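You operate a simulated robot arm through the tools that you are given. There is no shell and no other tool. Be economical: measure what you need, move in short steps, check, and stop when the job is done.

You are at the controls of a simulated robot arm. One attempt, no reset.

TASK
Move the white hose to outlet five on the pump bench.
Fine: blue valve shut before bench clip four comes out; clip the hose in before you reopen the valve.

It is judged by the outcome, as a careful person would: the job done as asked, and still so three seconds after it is handed in. It fails if anything else is knocked over, pushed out of place, dropped, spilled or broken.

THE ROBOT
A 7-joint arm with a two-finger parallel gripper, fixed in place. Base frame: the origin is at the foot of the arm, x ahead of it, y to its left, z up. Units: m, degrees, N and s.
Its first joint turns from -66.0 to 66.0 degrees. Payload 2.4 kg.
The tool frame sits at the grasp point between the pads (the TCP): z along the fingers, y along the line on which they close. The tips reach 0.03 m beyond it. The gripper opens to 0.094 m. The fingers are 0.028 m wide and 0.01 m thick; the gripper's body (0.05 by 0.096 m) begins 0.055 m behind the TCP.
Orientation is that of the tool frame in the base frame, as a unit quaternion [x, y, z, w]. With the fingers straight down and closing along the base's y, the tool's x points along the base's -x, its y along +y and its z along -z.

THE INTERFACE
- The arm moves only by the tool nudge_tool. Its argument "moves" is a list of rows, each a list of 3 entries, a list of its own where there are three numbers: the shift along the tool's x, y, z in units of 25 mm (1.0 is 25 mm), then the turn, a rotation vector about the tool's x, y, z in units of 6 degrees (1.0 is 6 degrees), then the opening, from 0 (shut) to 1 (fully open). In form: [[[dx, dy, dz], [ax, ay, az], grip], ...]. A call has 1 to 20 rows; each row shifts and turns the commanded pose from where the row before left it, along the tool's axes as they then stand. A call with a number of a shift or a turn outside -1 to 1 is refused whole. Rows are played at 5 a second. More than 0.05 m and 8.6 degrees between two rows, or a gripper value outside its range, and nothing of the call is played. A pose out of reach is approached as far as the arm can. The call stops where the force on the tool passes 50 N (or 10 N more than at its start, if that is more) or the arm is blocked; 0.2 s more then pass. Each finger travels about 0.153 m/s and halts on what it meets, pressing with about 43 N; the grip force reading is that of the motor and also rises with nothing between the fingers. The clock runs only during rows and for 0.2 s after the last one: add rows that do not move to give the fingers time. It gives the time, the measured TCP pose, the force on the tool (base axes), the opening and the grip force at its end, in the units of the frame above (readings bear some noise).
- Cameras (640 x 400 px; columns grow to the right, rows downward): "scene" is fixed at [0.0495, 0.4812, 1.4579]; the picture's right is [-0.65, -0.76, 0.00], its down [-0.34, 0.29, -0.90] and it looks along [0.68, -0.58, -0.45] (base axes); focal length 338 px, centre (320, 200). "wrist" rides on the gripper at [-0.037, 0, -0.058] in the tool frame; the picture's right is [0.00, -1.00, 0.00], its down [0.97, 0.00, -0.24] and it looks along [0.24, 0.00, 0.97] (tool axes); focal length 218 px, centre (320, 200). There is no depth. A picture from a camera that has moved, and an enlarged one, comes with that camera's place and axes in the base frame and with its lens.
- camera(camera): a new picture of that camera. It takes no simulated time.
- enlarge(camera, box): a new picture of the part [left, top, right, bottom] of that camera's present view, enlarged. It takes no simulated time.
- close_job(): hands the job in; it is judged then, once.

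Go step by step. Nothing tells you positions but the pictures and the camera data: compare them with the known pose of the tool, close in by small moves and look again before you grip or let go. The budget is 120 turns and 64 pictures, counting those below and the enlarged ones. Unless the task says otherwise, let go and move clear before handing in, and close with one line.

The tools are called after ">>>" as a command line: name --argument value ..., lists and objects as JSON in quotes. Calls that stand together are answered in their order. nudge_tool: Moves the arm, as the interface text tells. Its arguments: {"type":"object","properties":{"moves":{"type":"array"}},"required":["moves"]} The other tools are called the same way: camera (camera) takes a picture; enlarge (camera, box) takes an enlarged picture of a part of a camera's view; close_job () hands the job in.

At the start:

```text
clock: 0.0
tcp_pos: [0.3789, 0.0334, 1.242]
orientation: [0.0, 1.0, 0.0, 0.0]
wrist_force: [-0.2, -0.1, -0.4]
width: 0.094
gripper_force: 0.1
```

scene: 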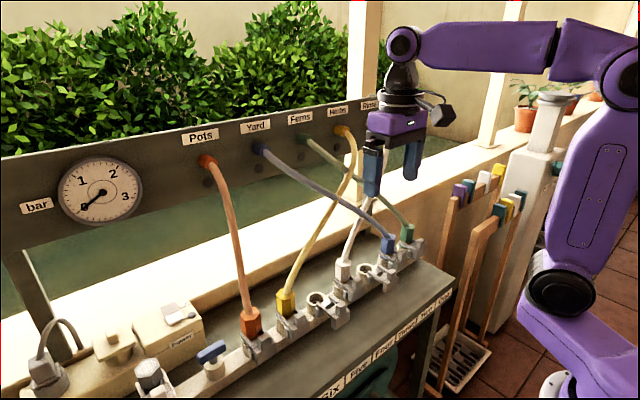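
wrist: 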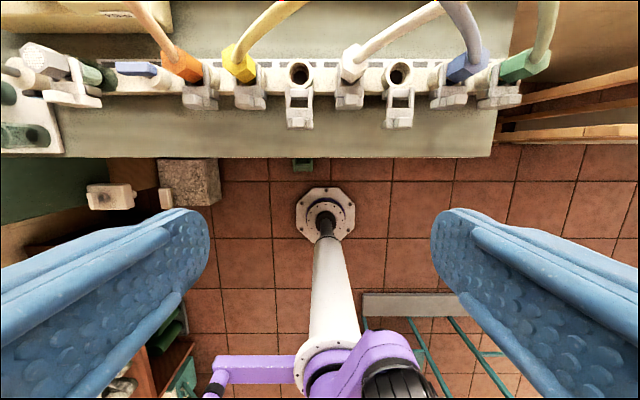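

I see a manifold with a row of outlets, hoses in some of them, a blue valve at the left end and a gauge. I'll look closer at labels, clips and the valve.

>>> enlarge --camera "scene" --box '[130, 210, 460, 400]'

>>> enlarge --camera "wrist" --box '[0, 0, 320, 160]'

>>> enlarge --camera "wrist" --box '[240, 0, 560, 160]'

>>> enlarge --camera "scene" --box '[300, 270, 460, 400]'

```text
1.94 times, centred on (295, 305) of scene
camera zoom: at [0.0495, 0.4812, 1.4579], right [-0.65, -0.76, 0.0], down [-0.34, 0.29, -0.9], along [0.68, -0.58, -0.45], focal length 656 px, centre (368, -4)
```

zoom: 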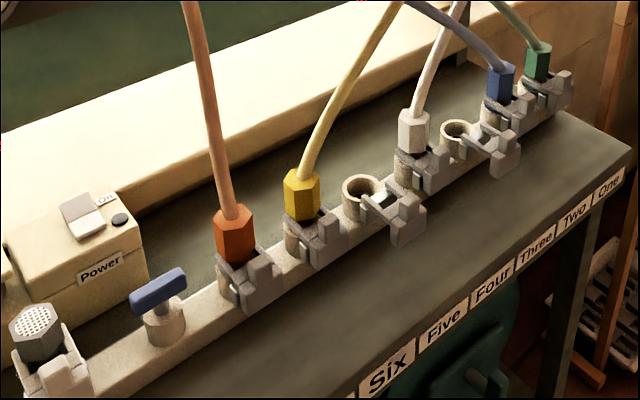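

```text
2.00 times, centred on (160, 80) of wrist
camera zoom: at [0.4148, 0.0341, 1.2989], right [0.0, -1.0, 0.0], down [-0.97, 0.0, 0.24], along [-0.24, 0.0, -0.97], focal length 436 px, centre (640, 440)
```

zoom: 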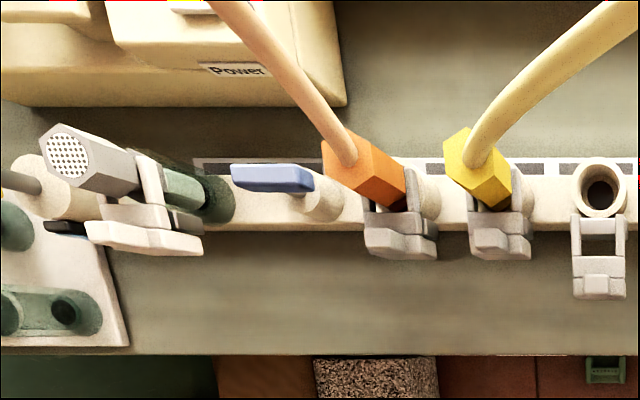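

```text
2.00 times, centred on (400, 80) of wrist
camera zoom: at [0.4148, 0.0341, 1.2989], right [0.0, -1.0, 0.0], down [-0.97, 0.0, 0.24], along [-0.24, 0.0, -0.97], focal length 436 px, centre (160, 440)
```

zoom: 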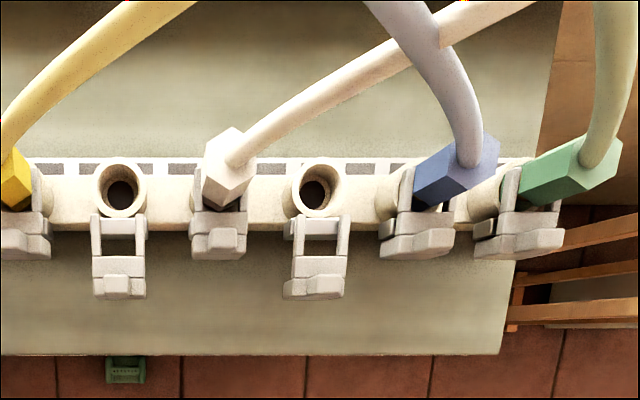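

```text
3.08 times, centred on (380, 335) of scene
camera zoom: at [0.0495, 0.4812, 1.4579], right [-0.65, -0.76, 0.0], down [-0.34, 0.29, -0.9], along [0.68, -0.58, -0.45], focal length 1041 px, centre (135, -215)
```

zoom: 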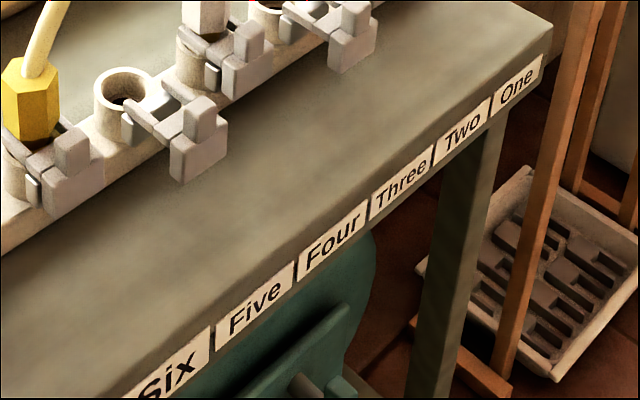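

The numbered labels run right to left, so white sits in four and five is the empty outlet between white and yellow. The blue valve is to the left of orange, and next I'll check the gauge and move in for a closer look.

>>> enlarge --camera "scene" --box '[0, 90, 400, 340]'

>>> nudge_tool --moves '[[[-1, 0, 1], [0, 0, 0], 1], [[-1, 0, 1], [0, 0, 0], 1], [[-1, 0, 1], [0, 0, 0], 1], [[-1, 0, 1], [0, 0, 0], 1], [[0, 0, 1], [0, 0, 0], 1], [[0, 0, 1], [0, 0, 0], 1], [[0, 0, 0], [0, 0, 0], 1]]'

>>> camera --camera "wrist"

```text
1.60 times, centred on (200, 215) of scene
camera zoom: at [0.0495, 0.4812, 1.4579], right [-0.65, -0.76, 0.0], down [-0.34, 0.29, -0.9], along [0.68, -0.58, -0.45], focal length 541 px, centre (512, 176)
```

zoom: 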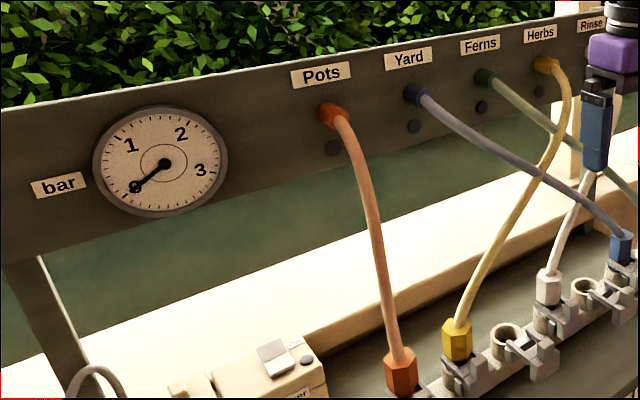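

```text
clock: 1.6
tcp_pos: [0.478, 0.0305, 1.0905]
orientation: [0.0, 1.0, 0.0, 0.001]
wrist_force: [-0.8, 0.5, -0.4]
width: 0.0942
gripper_force: 0.1
```

```text
56 pictures are left
camera wrist: at [0.5144, 0.033, 1.1479], right [0.0, -1.0, 0.0], down [-0.97, 0.0, 0.24], along [-0.24, 0.0, -0.97], focal length 218 px, centre (320, 200)
```

wrist: 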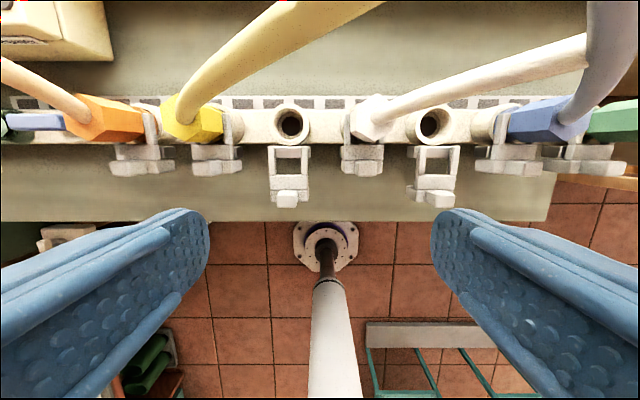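

The gauge seems to point to zero and the clips are now closer. I'll zoom on the clips, valve and power box.

>>> enlarge --camera "wrist" --box '[240, 60, 500, 222]'

>>> enlarge --camera "scene" --box '[20, 280, 260, 400]'

>>> enlarge --camera "scene" --box '[260, 220, 440, 332]'

>>> enlarge --camera "scene" --box '[15, 145, 155, 235]'

```text
2.46 times, centred on (370, 141) of wrist
camera zoom: at [0.5144, 0.033, 1.1479], right [0.0, -1.0, 0.0], down [-0.97, 0.0, 0.24], along [-0.24, 0.0, -0.97], focal length 537 px, centre (197, 345)
```

zoom: 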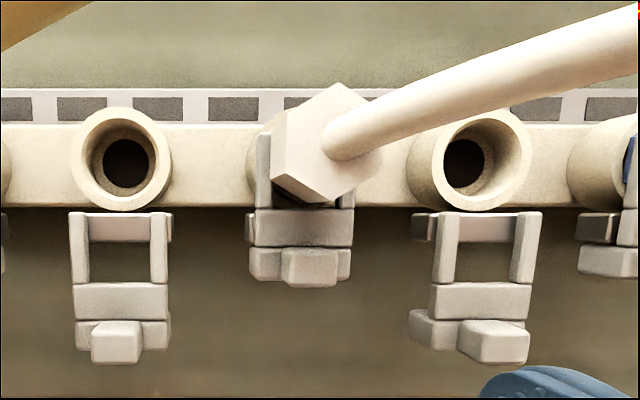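

```text
2.67 times, centred on (140, 340) of scene
camera zoom: at [0.0495, 0.4812, 1.4579], right [-0.65, -0.76, 0.0], down [-0.34, 0.29, -0.9], along [0.68, -0.58, -0.45], focal length 902 px, centre (800, -173)
```

zoom: 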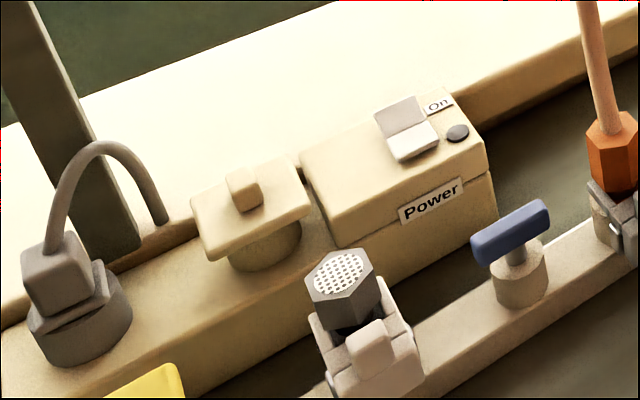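

```text
3.56 times, centred on (350, 276) of scene
camera zoom: at [0.0495, 0.4812, 1.4579], right [-0.65, -0.76, 0.0], down [-0.34, 0.29, -0.9], along [0.68, -0.58, -0.45], focal length 1203 px, centre (213, -70)
```

zoom: 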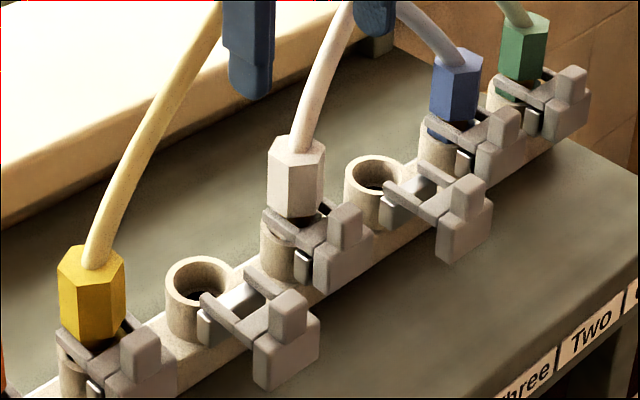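

```text
4.44 times, centred on (85, 190) of scene
camera zoom: at [0.0495, 0.4812, 1.4579], right [-0.65, -0.76, 0.0], down [-0.34, 0.29, -0.9], along [0.68, -0.58, -0.45], focal length 1504 px, centre (1364, 244)
```

zoom: 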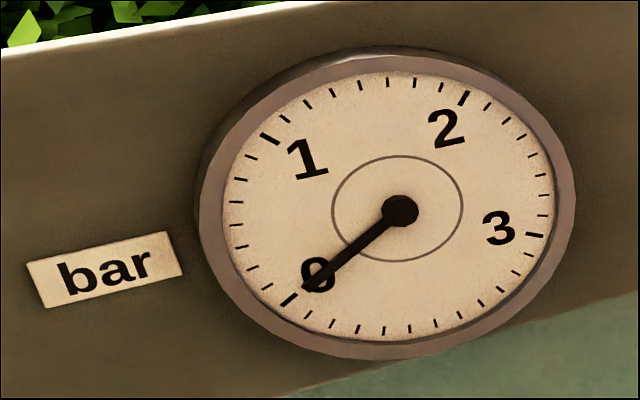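

The clips slide out toward the front: four is pushed in, five is out. The blue valve handle lies along the pipe (taken as open) near (0.54, 0.344, 0.89), and the pump lamp is dark. I'll move above the valve for a precise look.

>>> nudge_tool --moves '[[[0, 1, 0], [0, 0, 0], 1], [[0, 1, 0], [0, 0, 0], 1], [[0, 1, 0], [0, 0, 0], 1], [[0, 1, 0], [0, 0, 0], 1], [[0, 1, 0], [0, 0, 0], 1], [[0, 1, 0], [0, 0, 0], 1], [[0, 1, 0], [0, 0, 0], 1], [[0, 1, 0], [0, 0, 0], 1], [[0, 1, 0], [0, 0, 0], 1], [[0, 1, 0], [0, 0, 0], 1], [[0, 1, 0], [0, 0, 0], 1], [[0, 1, 0], [0, 0, 0], 1], [[-1, 0, 1], [0, 0, 0], 1], [[0, 0, 1], [0, 0, 0], 1], [[0, 0, 0], [0, 0, 0], 1]]'

>>> camera --camera "wrist"

```text
clock: 4.8
tcp_pos: [0.5039, 0.3324, 1.0401]
orientation: [0.0, 1.0, -0.001, 0.0]
wrist_force: [-0.8, 0.7, 1.8]
width: 0.0941
gripper_force: 0.0
```

```text
51 pictures are left
camera wrist: at [0.541, 0.3345, 1.0974], right [0.0, -1.0, 0.0], down [-0.97, 0.0, 0.24], along [-0.24, 0.0, -0.97], focal length 218 px, centre (320, 200)
```

wrist: 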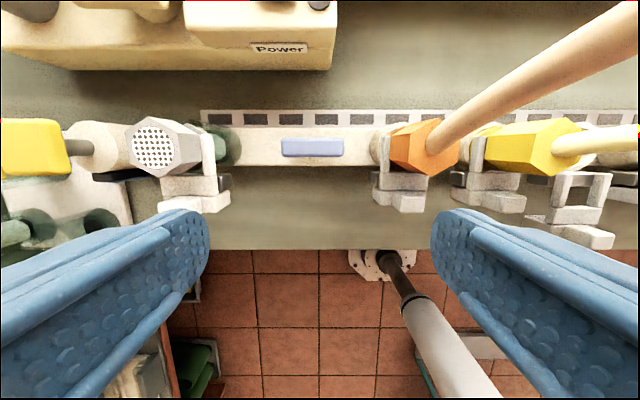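

Valve handle at about (0.540, 0.342), lying along y. I'll centre above it and turn the tool 90° so the fingers close across the handle.

>>> nudge_tool --moves '[[[-0.72, 0.2, 0.8], [0, 0, 0], 0.5], [[-0.72, 0.18, 0.8], [0, 0, 0], 0.5], [[0, 0, 0], [0, 0, -1], 0.5], [[0, 0, 0], [0, 0, -1], 0.5], [[0, 0, 0], [0, 0, -1], 0.5], [[0, 0, 0], [0, 0, -1], 0.5], [[0, 0, 0], [0, 0, -1], 0.5], [[0, 0, 0], [0, 0, -1], 0.5], [[0, 0, 0], [0, 0, -1], 0.5], [[0, 0, 0], [0, 0, -1], 0.5], [[0, 0, 0], [0, 0, -1], 0.5], [[0, 0, 0], [0, 0, -1], 0.5], [[0, 0, 0], [0, 0, -1], 0.5], [[0, 0, 0], [0, 0, -1], 0.5], [[0, 0, 0], [0, 0, -1], 0.5], [[0, 0, 0], [0, 0, -1], 0.5], [[0, 0, 0], [0, 0, -1], 0.5], [[0, 0, 0.5], [0, 0, 0], 0.5], [[0, 0, 0], [0, 0, 0], 0.5]]'

>>> camera --camera "wrist"

>>> camera --camera "scene"

```text
clock: 8.8
tcp_pos: [0.5394, 0.3428, 0.9882]
orientation: [0.707, -0.707, 0.0, 0.001]
wrist_force: [0.3, 0.5, 0.4]
width: 0.0471
gripper_force: 0.1
```

```text
50 pictures are left
camera wrist: at [0.5384, 0.381, 1.046], right [1.0, 0.0, 0.0], down [0.0, -0.97, 0.24], along [0.0, -0.24, -0.97], focal length 218 px, centre (320, 200)
```

wrist: 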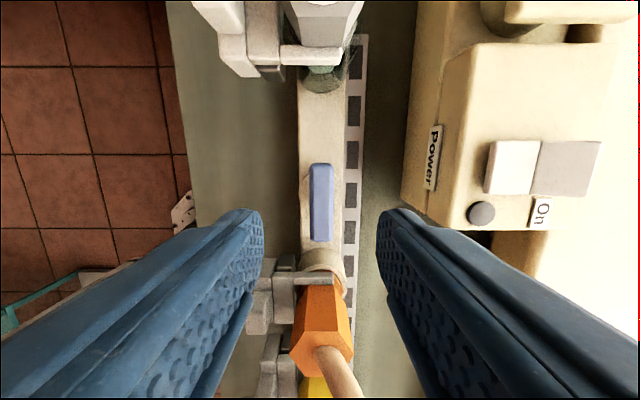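

```text
49 pictures are left
```

scene: 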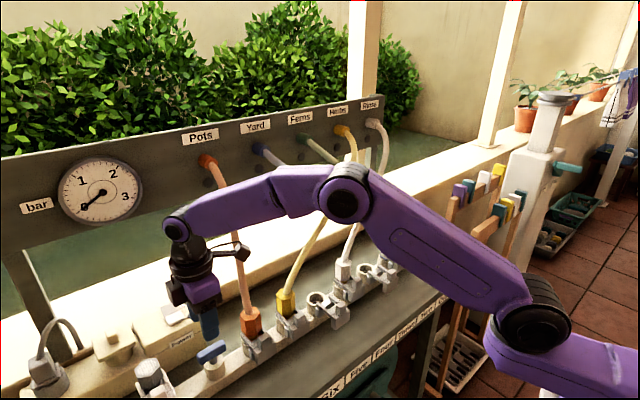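

Handle centred at (0.539, 0.341). I'll descend and grip it.

>>> nudge_tool --moves '[[[0.06, 0, 1], [0, 0, 0], 0.5], [[0, 0, 1], [0, 0, 0], 0.5], [[0, 0, 0.8], [0, 0, 0], 0.5], [[0, 0, 0.5], [0, 0, 0], 0.5], [[0, 0, 0], [0, 0, 0], 0.5]]'

>>> enlarge --camera "scene" --box '[140, 270, 300, 400]'

>>> camera --camera "wrist"

```text
clock: 10.0
tcp_pos: [0.5398, 0.3406, 0.9073]
orientation: [-0.707, 0.707, 0.0, 0.0]
wrist_force: [0.2, 0.2, 0.2]
width: 0.0469
gripper_force: 0.0
```

```text
3.08 times, centred on (220, 335) of scene
camera zoom: at [0.0495, 0.4812, 1.4579], right [-0.65, -0.76, 0.0], down [-0.34, 0.29, -0.9], along [0.68, -0.58, -0.45], focal length 1041 px, centre (628, -215)
```

zoom: 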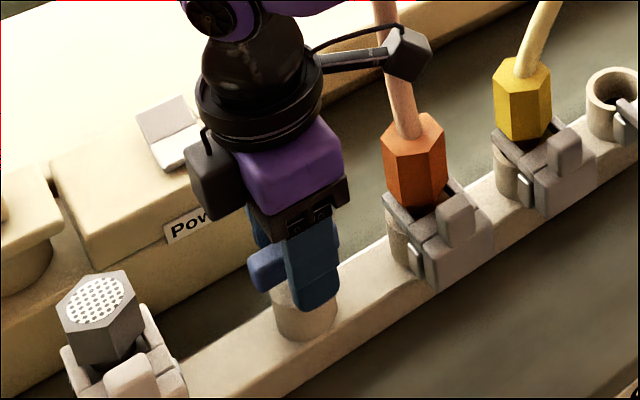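

```text
47 pictures are left
camera wrist: at [0.5387, 0.3785, 0.9634], right [1.0, 0.0, 0.0], down [0.0, -0.97, 0.24], along [0.0, -0.24, -0.97], focal length 218 px, centre (320, 200)
```

wrist: 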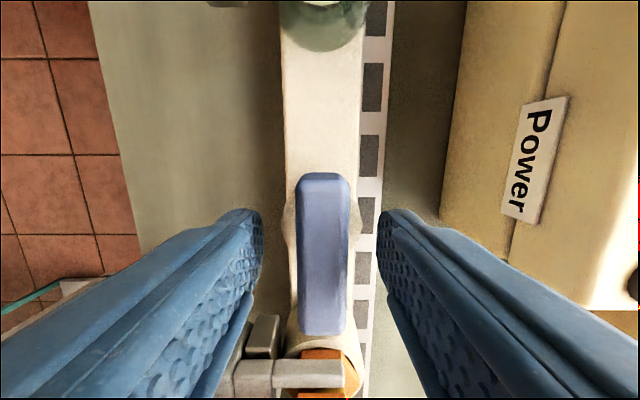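

The handle sits between the pads, top about 0.893. I'll lower slightly and close on it.

>>> nudge_tool --moves '[[[0, 0, 0.25], [0, 0, 0], 0.5], [[0, 0, 0], [0, 0, 0], 0.1], [[0, 0, 0], [0, 0, 0], 0.1], [[0, 0, 0], [0, 0, 0], 0.1]]'

```text
clock: 11.0
tcp_pos: [0.5398, 0.3409, 0.9011]
orientation: [-0.706, 0.708, 0.001, 0.001]
wrist_force: [12.5, 4.7, -6.5]
width: 0.0214
gripper_force: 44.7
```

Gripped at 21 mm. I'll try a small clockwise turn first.

>>> nudge_tool --moves '[[[0, 0, 0], [0, 0, 0.5], 0.1], [[0, 0, 0], [0, 0, 0.5], 0.1], [[0, 0, 0], [0, 0, 0.5], 0.1], [[0, 0, 0], [0, 0, 0.5], 0.1], [[0, 0, 0], [0, 0, 0], 0.1]]'

>>> camera --camera "wrist"

```text
clock: 12.2
tcp_pos: [0.5406, 0.3405, 0.8999]
orientation: [-0.629, 0.777, -0.001, 0.0]
wrist_force: [17.8, 0.4, -11.6]
width: 0.0214
gripper_force: 44.4
```

```text
46 pictures are left
camera wrist: at [0.5473, 0.3779, 0.9574], right [0.98, -0.21, 0.0], down [-0.2, -0.95, 0.24], along [-0.05, -0.23, -0.97], focal length 218 px, centre (320, 200)
```

wrist: 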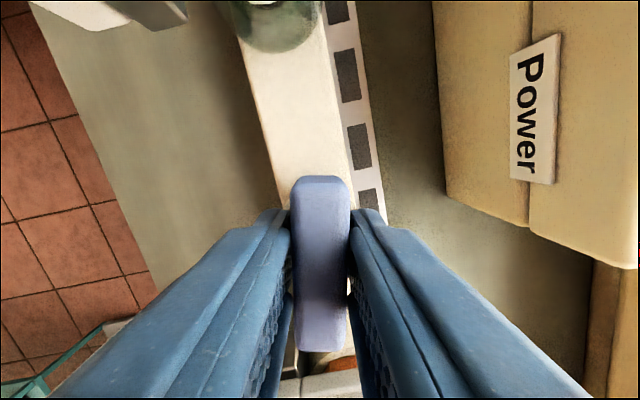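

The handle follows clockwise. Continuing the turn.

>>> nudge_tool --moves '[[[0, 0, 0], [0, 0, 0.7], 0.1], [[0, 0, 0], [0, 0, 0.7], 0.1], [[0, 0, 0], [0, 0, 0.7], 0.1], [[0, 0, 0], [0, 0, 0.7], 0.1], [[0, 0, 0], [0, 0, 0.7], 0.1], [[0, 0, 0], [0, 0, 0.7], 0.1], [[0, 0, 0], [0, 0, 0.7], 0.1], [[0, 0, 0], [0, 0, 0.7], 0.1], [[0, 0, 0], [0, 0, 0], 0.1]]'

```text
clock: 14.2
tcp_pos: [0.5396, 0.3402, 0.9012]
orientation: [-0.376, 0.927, 0.001, 0.0]
wrist_force: [15.9, -3.6, -12.5]
width: 0.0213
gripper_force: 44.9
```

Half way with no stop. Continuing to 90°.

>>> nudge_tool --moves '[[[0, 0, 0], [0, 0, 0.7], 0.1], [[0, 0, 0], [0, 0, 0.7], 0.1], [[0, 0, 0], [0, 0, 0.7], 0.1], [[0, 0, 0], [0, 0, 0.7], 0.1], [[0, 0, 0], [0, 0, 0.7], 0.1], [[0, 0, 0], [0, 0, 0.7], 0.1], [[0, 0, 0], [0, 0, 0.7], 0.1], [[0, 0, 0], [0, 0, 0.7], 0.1], [[0, 0, 0], [0, 0, 0.7], 0.1], [[0, 0, 0], [0, 0, 0.7], 0.1], [[0, 0, 0], [0, 0, 0.4], 0.1], [[0, 0, 0], [0, 0, 0], 0.1]]'

>>> camera --camera "wrist"

```text
clock: 16.8
tcp_pos: [0.5403, 0.3402, 0.9003]
orientation: [0.001, 1.0, 0.0, 0.002]
wrist_force: [17.1, -7.4, -13.8]
width: 0.0215
gripper_force: 45.0
```

```text
45 pictures are left
camera wrist: at [0.5769, 0.3412, 0.9575], right [0.0, -1.0, 0.0], down [-0.97, 0.0, 0.24], along [-0.24, 0.0, -0.97], focal length 218 px, centre (320, 200)
```

wrist: 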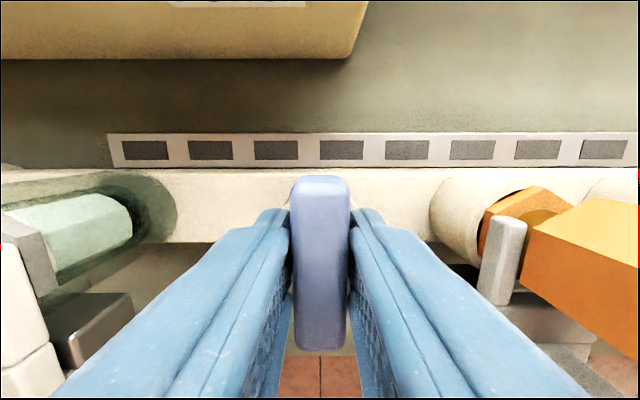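

The handle now lies across the pipe, i.e. shut. I'll release, lift, and check that it stays.

>>> nudge_tool --moves '[[[0, 0, 0], [0, 0, 0], 0.4], [[0, 0, 0], [0, 0, 0], 0.4], [[0, 0, -0.5], [0, 0, 0], 0.4], [[0, 0, -1], [0, 0, 0], 0.4], [[0, 0, -1], [0, 0, 0], 0.4], [[0, 0, -1], [0, 0, 0], 0.4], [[0, 0, -1], [0, 0, 0], 0.4], [[0, 0, -1], [0, 0, 0], 0.4], [[0, 0, 0], [0, 0, 0], 0.4]]'

>>> camera --camera "wrist"

```text
clock: 18.8
tcp_pos: [0.5397, 0.3417, 1.0377]
orientation: [0.0, 1.0, 0.001, 0.0]
wrist_force: [0.2, -0.8, -0.1]
width: 0.0375
gripper_force: 0.0
```

```text
44 pictures are left
camera wrist: at [0.5763, 0.3418, 1.0954], right [0.0, -1.0, 0.0], down [-0.97, 0.0, 0.24], along [-0.24, 0.0, -0.97], focal length 218 px, centre (320, 200)
```

wrist: 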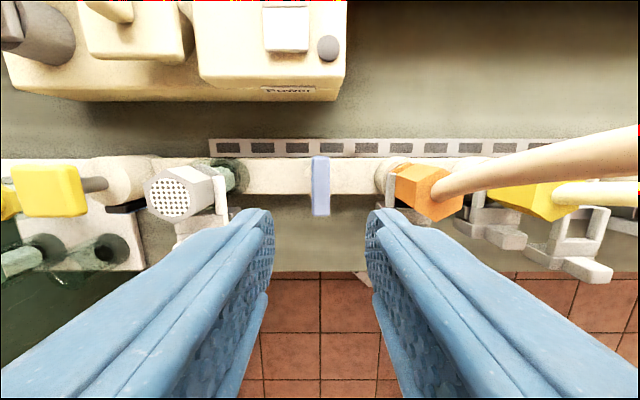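

Valve shut. Now I'll back off and move above clip four to measure it.

>>> nudge_tool --moves '[[[1, 0, 0], [0, 0, 0], 0.4], [[1, 0, 0], [0, 0, 0], 0.4], [[1, -1, 0], [0, 0, 0], 0.4], [[0, -1, 0], [0, 0, 0], 0.4], [[0, -1, 0], [0, 0, 0], 0.4], [[0, -1, 0], [0, 0, 0], 0.4], [[0, -1, 0], [0, 0, 0], 0.4], [[0, -1, 0], [0, 0, 0], 0.4], [[0, -1, 0], [0, 0, 0], 0.4], [[0, -1, 0], [0, 0, 0], 0.4], [[0, -1, 0], [0, 0, 0], 0.4], [[0, -1, 0], [0, 0, 0], 0.4], [[0, -1, 0], [0, 0, 0], 0.4], [[0, -1, 0], [0, 0, 0], 0.4], [[0, -1, 0], [0, 0, 0], 0.4], [[0, -1, 0], [0, 0, 0], 0.4], [[0, -0.6, 0], [0, 0, 0], 0.4], [[0, 0, 0], [0, 0, 0], 0.4]]'

>>> camera --camera "wrist"

>>> enlarge --camera "scene" --box '[260, 200, 460, 330]'

```text
clock: 22.6
tcp_pos: [0.4644, -0.0256, 1.0372]
orientation: [0.001, 1.0, 0.001, 0.0]
wrist_force: [-0.1, -0.2, -0.6]
width: 0.0379
gripper_force: 0.2
```

```text
43 pictures are left
camera wrist: at [0.5014, -0.0233, 1.0944], right [0.0, -1.0, 0.0], down [-0.97, 0.0, 0.24], along [-0.24, 0.0, -0.97], focal length 218 px, centre (320, 200)
```

wrist: 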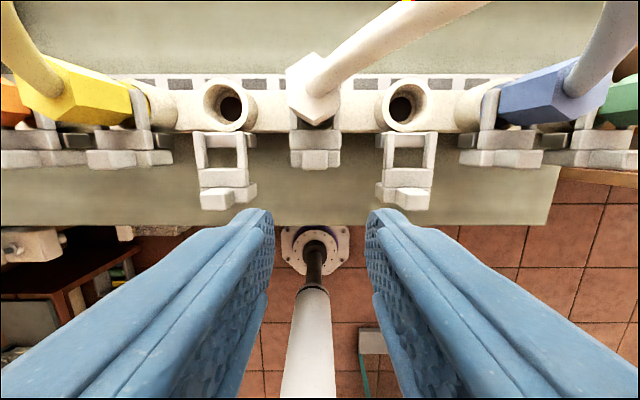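

```text
3.08 times, centred on (360, 265) of scene
camera zoom: at [0.0495, 0.4812, 1.4579], right [-0.65, -0.76, 0.0], down [-0.34, 0.29, -0.9], along [0.68, -0.58, -0.45], focal length 1041 px, centre (197, 0)
```

zoom: 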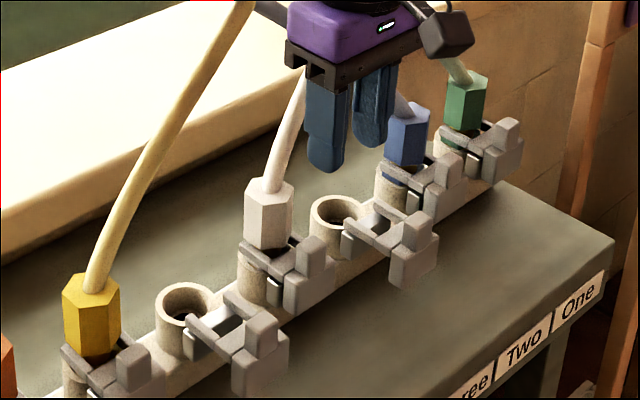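

Clip four's knob is near (0.489, -0.02, 0.90). I'll zoom for detail before lowering.

>>> enlarge --camera "wrist" --box '[180, 40, 460, 220]'

```text
2.22 times, centred on (320, 130) of wrist
camera zoom: at [0.5014, -0.0233, 1.0944], right [0.0, -1.0, 0.0], down [-0.97, 0.0, 0.24], along [-0.24, 0.0, -0.97], focal length 485 px, centre (320, 356)
```

zoom: 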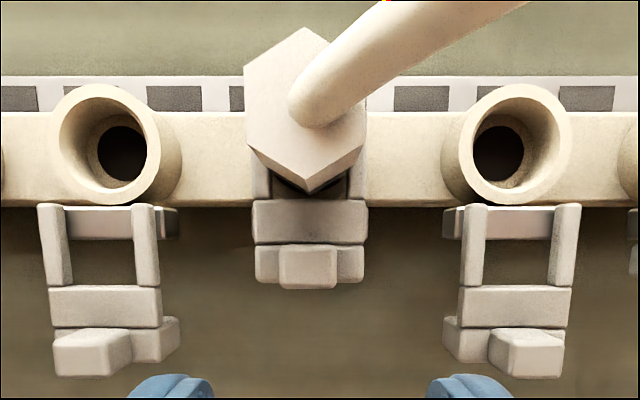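

Outlet four is at y ≈ -0.0185. To keep the camera and body clear of the hose I'll tilt the tool 42° so it approaches from the front, then look.

>>> nudge_tool --moves '[[[0, 0.14, 0], [0, -1, 0], 0.4], [[0, 0.14, 0], [0, -1, 0], 0.4], [[0, 0, 0], [0, -1, 0], 0.4], [[0, 0, 0], [0, -1, 0], 0.4], [[0, 0, 0], [0, -1, 0], 0.4], [[0, 0, 0], [0, -1, 0], 0.4], [[0, 0, 0], [0, -1, 0], 0.4], [[0.6, 0, 0.1], [0, 0, 0], 0.4], [[1, 0, 0], [0, 0, 0], 0.4], [[0, 0, 1], [0, 0, 0], 0.4], [[0, 0, 0], [0, 0, 0], 0.4]]'

>>> camera --camera "wrist"

>>> enlarge --camera "scene" --box '[280, 180, 460, 300]'

```text
clock: 25.0
tcp_pos: [0.4543, -0.0171, 0.9904]
orientation: [0.0, 0.933, 0.0, 0.359]
wrist_force: [-0.7, 0.6, -0.6]
width: 0.0377
gripper_force: 0.2
```

```text
40 pictures are left
camera wrist: at [0.4423, -0.0158, 1.0572], right [0.0, -1.0, 0.0], down [-0.88, 0.0, -0.47], along [0.47, 0.0, -0.88], focal length 218 px, centre (320, 200)
```

wrist: 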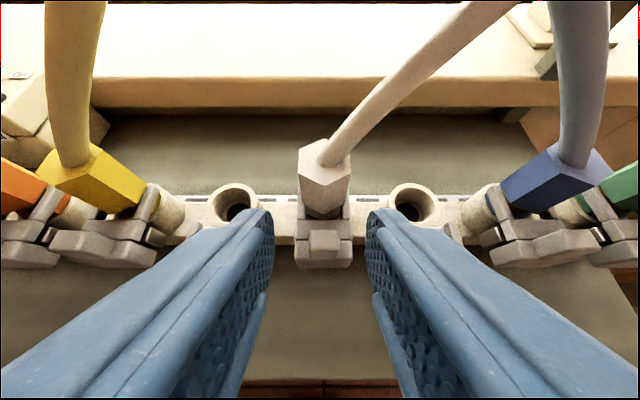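

```text
3.33 times, centred on (370, 240) of scene
camera zoom: at [0.0495, 0.4812, 1.4579], right [-0.65, -0.76, 0.0], down [-0.34, 0.29, -0.9], along [0.68, -0.58, -0.45], focal length 1128 px, centre (153, 67)
```

zoom: 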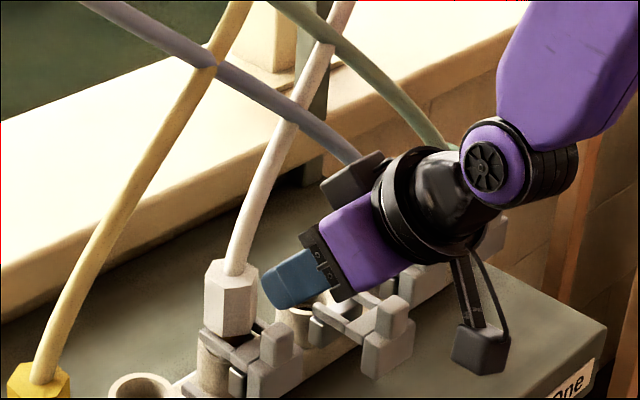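

Aligned laterally with clip four's knob. Moving down to just above it and checking.

>>> nudge_tool --moves '[[[0.4, 0, 0.8], [0, 0, 0], 0.4], [[0.3, 0, 0.8], [0, 0, 0], 0.4], [[0.2, -0.03, 0.7], [0, 0, 0], 0.4], [[0.1, 0, 0.4], [0, 0, 0], 0.4], [[0, 0, 0], [0, 0, 0], 0.4]]'

>>> camera --camera "wrist"

>>> enlarge --camera "scene" --box '[300, 220, 420, 310]'

```text
clock: 26.2
tcp_pos: [0.4785, -0.0196, 0.9247]
orientation: [0.0, 0.934, 0.0, 0.358]
wrist_force: [-0.6, -0.1, -0.2]
width: 0.0375
gripper_force: 0.2
```

```text
38 pictures are left
camera wrist: at [0.4673, -0.0175, 0.9918], right [0.0, -1.0, 0.0], down [-0.88, 0.0, -0.47], along [0.47, 0.0, -0.88], focal length 218 px, centre (320, 200)
```

wrist: 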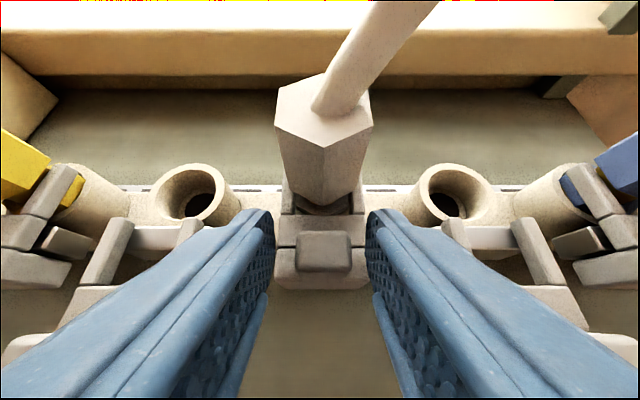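

```text
4.44 times, centred on (360, 265) of scene
camera zoom: at [0.0495, 0.4812, 1.4579], right [-0.65, -0.76, 0.0], down [-0.34, 0.29, -0.9], along [0.68, -0.58, -0.45], focal length 1504 px, centre (142, -89)
```

zoom: 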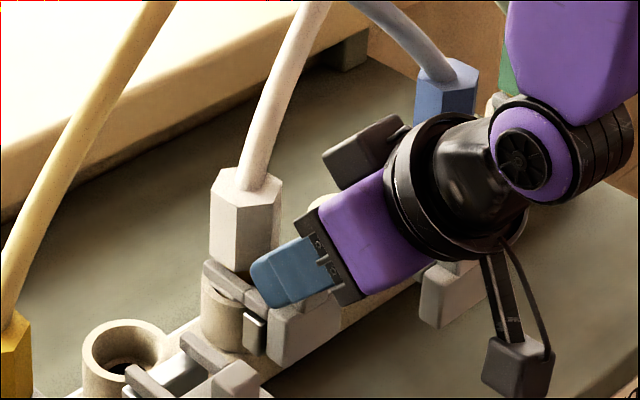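

Knob between the pads at about (0.491, 0.904). A little further in and close.

>>> nudge_tool --moves '[[[0.05, 0.03, 0.35], [0, 0, 0], 0.4], [[0, 0, 0.25], [0, 0, 0], 0.4], [[0, 0, 0], [0, 0, 0], 0.1], [[0, 0, 0], [0, 0, 0], 0.1], [[0, 0, 0], [0, 0, 0], 0.1]]'

>>> camera --camera "wrist"

```text
clock: 26.8
tcp_pos: [0.4884, -0.0156, 0.9183]
orientation: [0.0, 0.931, 0.001, 0.364]
wrist_force: [-2.7, 0.0, 7.5]
width: 0.0376
gripper_force: 0.0
stopped in row 2: the force on the tool passed its limit (the readings are from after the stop); the commanded pose is now the measured one
```

```text
36 pictures are left
camera wrist: at [0.4753, -0.0153, 0.9844], right [0.0, -1.0, 0.0], down [-0.88, 0.0, -0.48], along [0.48, 0.0, -0.88], focal length 218 px, centre (320, 200)
```

wrist: 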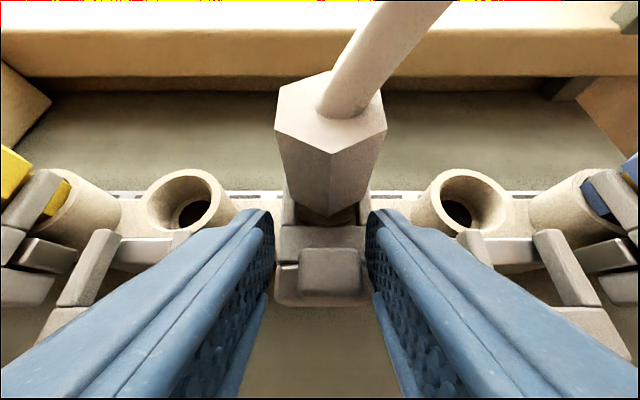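

The tips touched the clip bar lightly. I'll back off 3 mm, centre on the knob, and close.

>>> nudge_tool --moves '[[[0.1, -0.12, -0.12], [0, 0, 0], 0.4], [[0, 0, 0], [0, 0, 0], 0.1], [[0, 0, 0], [0, 0, 0], 0.1], [[0, 0, 0], [0, 0, 0], 0.1]]'

>>> enlarge --camera "scene" --box '[300, 220, 420, 310]'

```text
clock: 27.8
tcp_pos: [0.4837, -0.02, 0.9172]
orientation: [0.0, 0.931, 0.001, 0.365]
wrist_force: [0.0, -3.1, 13.8]
width: 0.0218
gripper_force: 45.2
```

```text
4.44 times, centred on (360, 265) of scene
camera zoom: at [0.0492, 0.4811, 1.4579], right [-0.65, -0.76, 0.0], down [-0.34, 0.29, -0.9], along [0.68, -0.58, -0.45], focal length 1504 px, centre (142, -89)
```

zoom: 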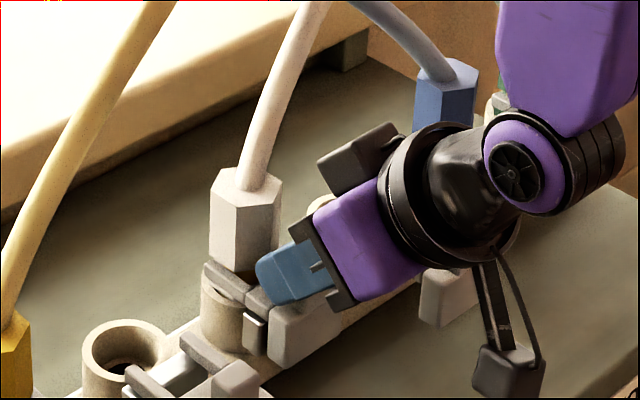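

Knob held (21.8 mm). Now sliding the clip straight out toward −x in small steps.

>>> nudge_tool --moves '[[[0.147, 0, -0.136], [0, 0, 0], 0.1], [[0.147, 0, -0.136], [0, 0, 0], 0.1], [[0.147, 0, -0.136], [0, 0, 0], 0.1], [[0.147, 0, -0.136], [0, 0, 0], 0.1], [[0.147, 0, -0.136], [0, 0, 0], 0.1], [[0.147, 0, -0.136], [0, 0, 0], 0.1], [[0.147, 0, -0.136], [0, 0, 0], 0.1], [[0, 0, 0], [0, 0, 0], 0.1]]'

>>> camera --camera "wrist"

```text
clock: 29.6
tcp_pos: [0.4495, -0.0195, 0.9168]
orientation: [0.0, 0.931, 0.0, 0.365]
wrist_force: [6.6, -8.7, 19.6]
width: 0.0218
gripper_force: 44.9
```

```text
34 pictures are left
camera wrist: at [0.4362, -0.0189, 0.9844], right [0.0, -1.0, 0.0], down [-0.88, 0.0, -0.48], along [0.48, 0.0, -0.88], focal length 218 px, centre (320, 200)
```

wrist: 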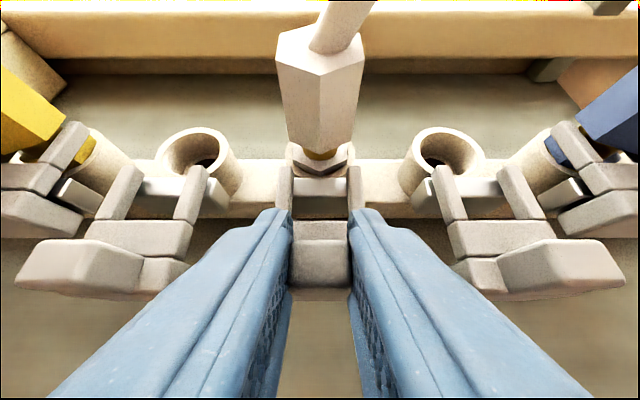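

Clip four is out, nearly level with its open neighbours. I'll ease it a few mm more, release, and back off.

>>> nudge_tool --moves '[[[0.1, 0, -0.09], [0, 0, 0], 0.1], [[0, 0, 0], [0, 0, 0], 0.1], [[0, 0, 0], [0, 0, 0], 0.4], [[0, 0, 0], [0, 0, 0], 0.4], [[0, 0, -0.6], [0, 0, 0], 0.4], [[0, 0, -1], [0, 0, 0], 0.6], [[0, 0, -1], [0, 0, 0], 0.7], [[0, 0, 0], [0, 0, 0], 0.7]]'

>>> camera --camera "wrist"

>>> enlarge --camera "scene" --box '[270, 210, 450, 330]'

```text
clock: 31.4
tcp_pos: [0.4009, -0.0194, 0.965]
orientation: [-0.001, 0.932, 0.001, 0.362]
wrist_force: [-0.9, 0.4, 0.5]
width: 0.066
gripper_force: 0.1
```

```text
33 pictures are left
camera wrist: at [0.3887, -0.0182, 1.0318], right [0.0, -1.0, 0.0], down [-0.88, 0.0, -0.48], along [0.48, 0.0, -0.88], focal length 218 px, centre (320, 200)
```

wrist: 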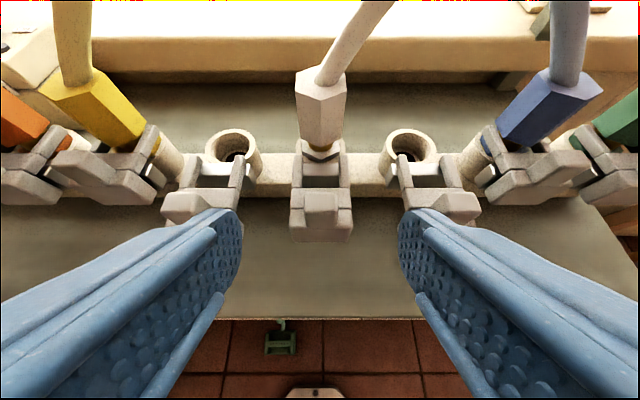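

```text
3.33 times, centred on (360, 270) of scene
camera zoom: at [0.0494, 0.4812, 1.4579], right [-0.65, -0.76, 0.0], down [-0.34, 0.29, -0.9], along [0.68, -0.58, -0.45], focal length 1128 px, centre (187, -33)
```

zoom: 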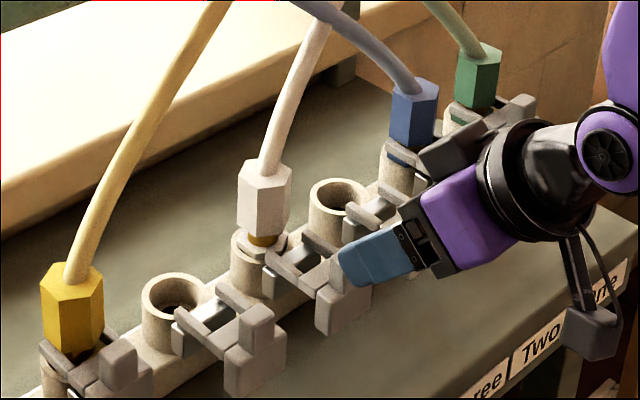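

Clip four is open; the white connector stands at about (0.54, -0.0185) with its hex from z ≈ 0.875 to 0.93. I'll line the gripper up along its approach axis.

>>> nudge_tool --moves '[[[-1, 0, 0], [0, 0, 0], 0.7], [[-1, 0, 0], [0, 0, 0], 0.7], [[-0.6, 0.03, 0], [0, 0, 0], 0.7], [[0, 0, 1], [0, 0, 0], 0.7], [[0, 0, 1], [0, 0, 0], 0.7], [[0, 0, 1], [0, 0, 0], 0.7], [[0, 0, 0.6], [0, 0, 0], 0.7], [[0, 0, 0], [0, 0, 0], 0.7]]'

>>> camera --camera "wrist"

>>> enlarge --camera "scene" --box '[270, 210, 450, 330]'

```text
clock: 33.2
tcp_pos: [0.5116, -0.0177, 0.9414]
orientation: [-0.001, 0.932, 0.001, 0.363]
wrist_force: [0.9, 0.2, 0.0]
width: 0.0659
gripper_force: 0.3
```

```text
31 pictures are left
camera wrist: at [0.499, -0.0178, 1.0093], right [0.0, -1.0, 0.0], down [-0.88, 0.0, -0.48], along [0.48, 0.0, -0.88], focal length 218 px, centre (320, 200)
```

wrist: 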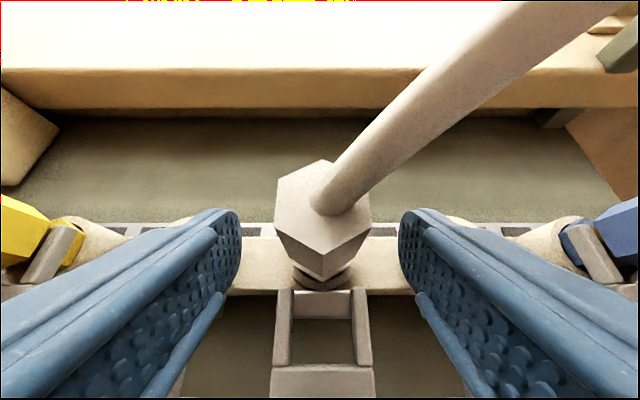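

```text
3.33 times, centred on (360, 270) of scene
camera zoom: at [0.0495, 0.4812, 1.4579], right [-0.65, -0.76, 0.0], down [-0.34, 0.29, -0.9], along [0.68, -0.58, -0.45], focal length 1128 px, centre (187, -33)
```

zoom: 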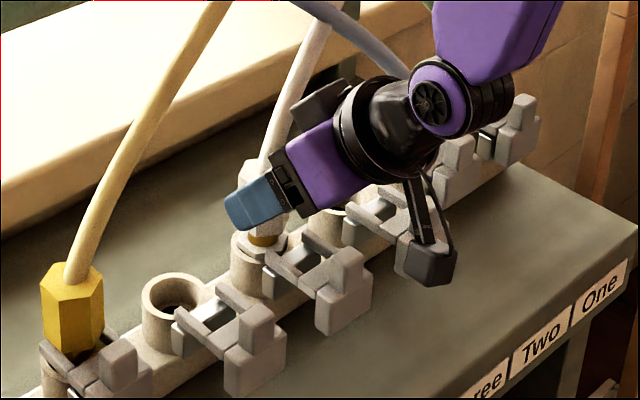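

Well aligned with the white connector and clear of the hose. Advancing and closing on its flats.

>>> nudge_tool --moves '[[[0, -0.03, 0.6], [0, 0, 0], 0.7], [[0, 0, 0.6], [0, 0, 0], 0.7], [[0, 0, 0.5], [0, 0, 0], 0.7], [[0, 0, 0], [0, 0, 0], 0.35], [[0, 0, 0], [0, 0, 0], 0.3], [[0, 0, 0], [0, 0, 0], 0.3], [[0, 0, 0], [0, 0, 0], 0.3]]'

>>> camera --camera "wrist"

>>> enlarge --camera "scene" --box '[270, 210, 450, 330]'

```text
clock: 34.8
tcp_pos: [0.5387, -0.019, 0.9112]
orientation: [-0.001, 0.932, 0.002, 0.364]
wrist_force: [0.8, 0.3, -0.1]
width: 0.0413
gripper_force: 43.1
```

```text
29 pictures are left
camera wrist: at [0.5268, -0.0181, 0.9793], right [0.0, -1.0, 0.0], down [-0.88, 0.0, -0.48], along [0.48, 0.0, -0.88], focal length 218 px, centre (320, 200)
```

wrist: 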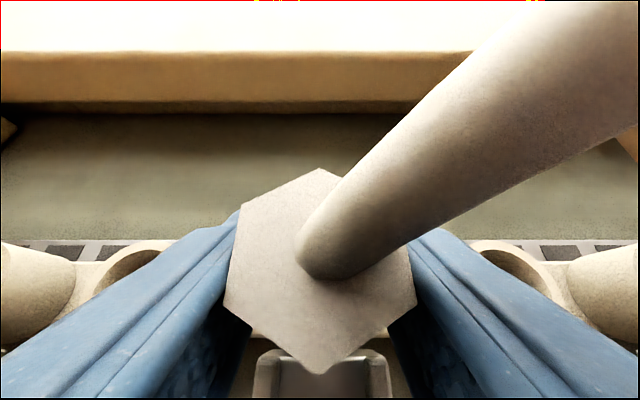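

```text
3.33 times, centred on (360, 270) of scene
camera zoom: at [0.0495, 0.4812, 1.4579], right [-0.65, -0.76, 0.0], down [-0.34, 0.29, -0.9], along [0.68, -0.58, -0.45], focal length 1128 px, centre (187, -33)
```

zoom: 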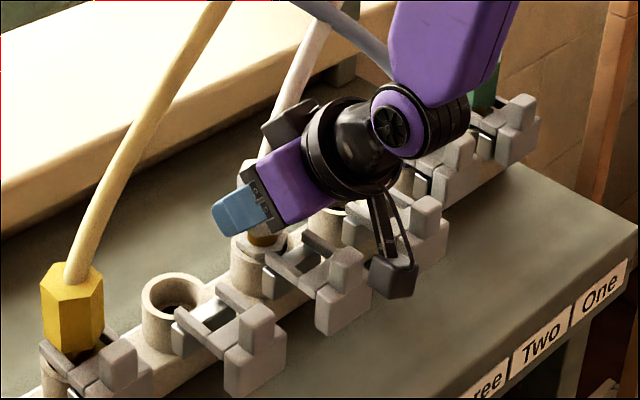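

Connector firmly held (41 mm) with no side load. Lifting straight up slowly.

>>> nudge_tool --moves '[[[-0.136, 0, -0.147], [0, 0, 0], 0.3], [[-0.136, 0, -0.147], [0, 0, 0], 0.3], [[-0.136, 0, -0.147], [0, 0, 0], 0.3], [[-0.136, 0, -0.147], [0, 0, 0], 0.3], [[-0.136, 0, -0.147], [0, 0, 0], 0.3], [[-0.136, 0, -0.147], [0, 0, 0], 0.3], [[0, 0, 0], [0, 0, 0], 0.3]]'

>>> enlarge --camera "scene" --box '[270, 210, 450, 330]'

```text
clock: 36.4
tcp_pos: [0.5381, -0.0189, 0.9423]
orientation: [0.0, 0.932, 0.0, 0.363]
wrist_force: [-1.1, -0.4, -0.8]
width: 0.0411
gripper_force: 43.0
```

```text
3.33 times, centred on (360, 270) of scene
camera zoom: at [0.0495, 0.4812, 1.4579], right [-0.65, -0.76, 0.0], down [-0.34, 0.29, -0.9], along [0.68, -0.58, -0.45], focal length 1128 px, centre (187, -33)
```

zoom: 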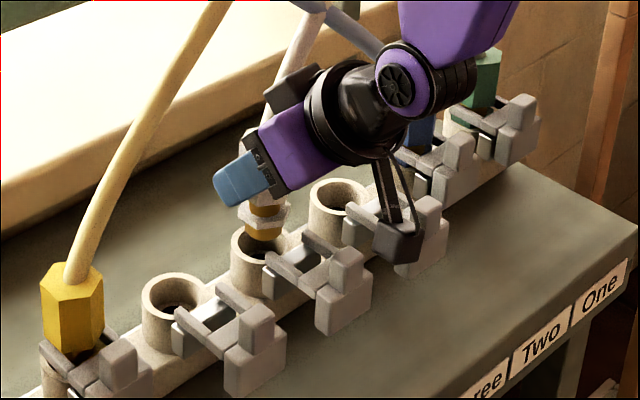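

Almost clear of the socket. Lifting 20 mm more and moving half way toward outlet five, then checking the yellow hose clearance.

>>> nudge_tool --moves '[[[-0.136, 0, -0.147], [0, 0, 0], 0.3], [[-0.136, 0, -0.147], [0, 0, 0], 0.3], [[-0.136, 0, -0.147], [0, 0, 0], 0.3], [[-0.136, 0, -0.147], [0, 0, 0], 0.3], [[0, 0.5, 0], [0, 0, 0], 0.3], [[0, 0.5, 0], [0, 0, 0], 0.3], [[0, 0.5, 0], [0, 0, 0], 0.3], [[0, 0.5, 0], [0, 0, 0], 0.3], [[0, 0, 0], [0, 0, 0], 0.3]]'

>>> camera --camera "scene"

>>> camera --camera "wrist"

```text
clock: 38.4
tcp_pos: [0.5396, 0.0297, 0.9623]
orientation: [0.0, 0.932, -0.001, 0.363]
wrist_force: [0.2, 0.2, -0.7]
width: 0.0411
gripper_force: 43.2
```

```text
26 pictures are left
```

scene: 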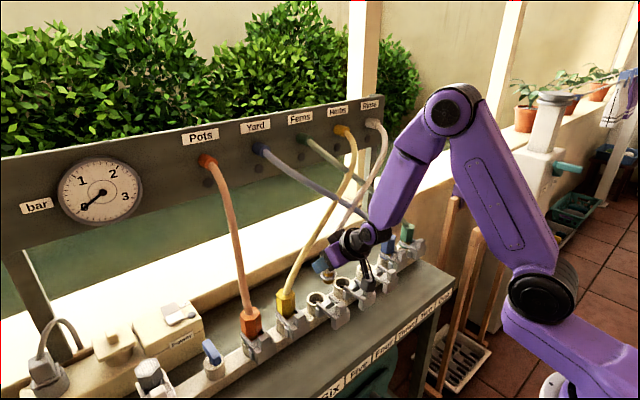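

```text
25 pictures are left
camera wrist: at [0.5274, 0.0317, 1.029], right [0.0, -1.0, 0.0], down [-0.88, 0.0, -0.48], along [0.48, 0.0, -0.88], focal length 218 px, centre (320, 200)
```

wrist: 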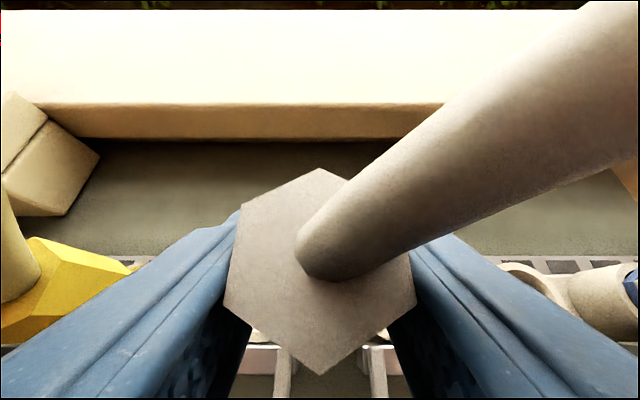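

Clear of the yellow hose. Moving the rest of the way over outlet five.

>>> nudge_tool --moves '[[[0, 0.5, 0], [0, 0, 0], 0.3], [[0, 0.5, 0], [0, 0, 0], 0.3], [[0, 0.53, 0], [0, 0, 0], 0.3], [[0, 0, 0], [0, 0, 0], 0.3], [[0, 0, 0], [0, 0, 0], 0.3]]'

>>> enlarge --camera "scene" --box '[260, 230, 400, 330]'

>>> camera --camera "wrist"

```text
clock: 39.6
tcp_pos: [0.539, 0.0691, 0.9628]
orientation: [0.0, 0.932, 0.0, 0.363]
wrist_force: [0.3, -0.5, -1.3]
width: 0.0411
gripper_force: 43.6
```

```text
4.00 times, centred on (330, 280) of scene
camera zoom: at [0.0495, 0.4812, 1.4579], right [-0.65, -0.76, 0.0], down [-0.34, 0.29, -0.9], along [0.68, -0.58, -0.45], focal length 1353 px, centre (280, -120)
```

zoom: 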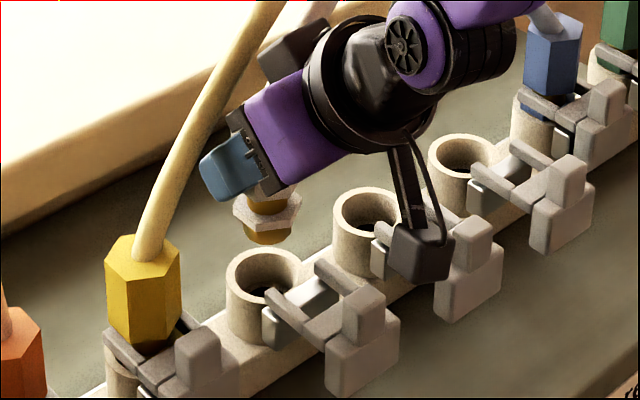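

```text
23 pictures are left
camera wrist: at [0.5267, 0.0701, 1.0294], right [0.0, -1.0, 0.0], down [-0.88, 0.0, -0.48], along [0.48, 0.0, -0.88], focal length 218 px, centre (320, 200)
```

wrist: 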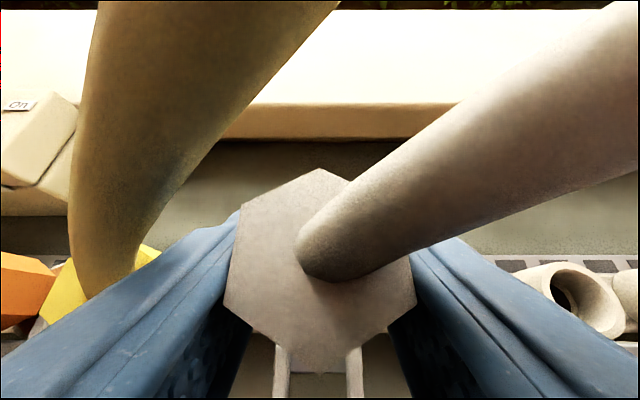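

The plug is above outlet five. I'll descend 20 mm to the same height as the earlier reference image at outlet four and compare alignment.

>>> nudge_tool --moves '[[[0.136, 0.04, 0.147], [0, 0, 0], 0.3], [[0.136, 0, 0.147], [0, 0, 0], 0.3], [[0.136, 0, 0.147], [0, 0, 0], 0.3], [[0.1, 0, 0.108], [0, 0, 0], 0.3], [[0, 0, 0], [0, 0, 0], 0.3]]'

>>> enlarge --camera "scene" --box '[280, 255, 360, 315]'

>>> enlarge --camera "wrist" --box '[220, 300, 420, 400]'

```text
clock: 40.8
tcp_pos: [0.5394, 0.0691, 0.943]
orientation: [0.0, 0.932, 0.0, 0.364]
wrist_force: [-0.3, -0.7, -2.0]
width: 0.041
gripper_force: 42.7
```

```text
6.67 times, centred on (320, 285) of scene
camera zoom: at [0.0495, 0.4812, 1.4579], right [-0.65, -0.76, 0.0], down [-0.34, 0.29, -0.9], along [0.68, -0.58, -0.45], focal length 2255 px, centre (320, -367)
```

zoom: 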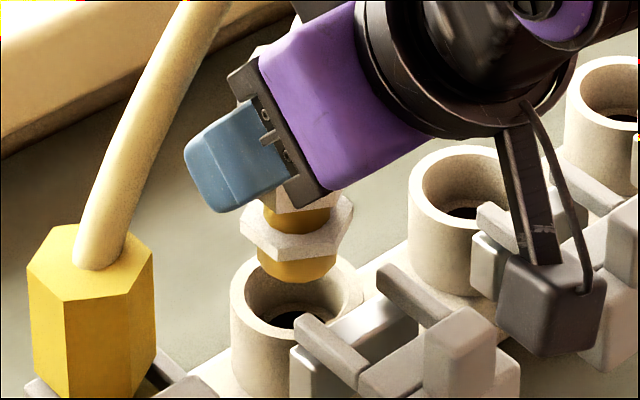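

```text
3.20 times, centred on (320, 350) of wrist
camera zoom: at [0.5265, 0.0711, 1.0108], right [0.0, -1.0, 0.0], down [-0.88, 0.0, -0.48], along [0.48, 0.0, -0.88], focal length 698 px, centre (320, -280)
```

zoom: 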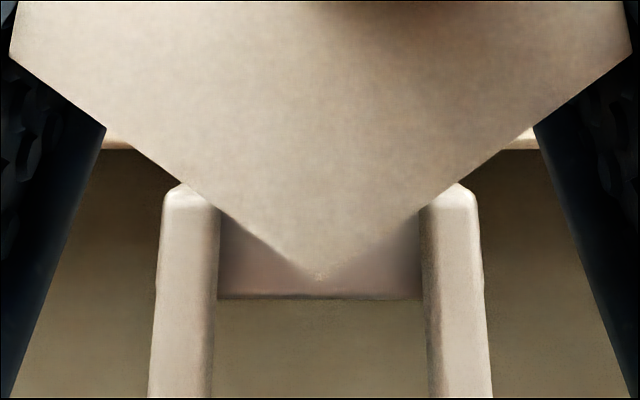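

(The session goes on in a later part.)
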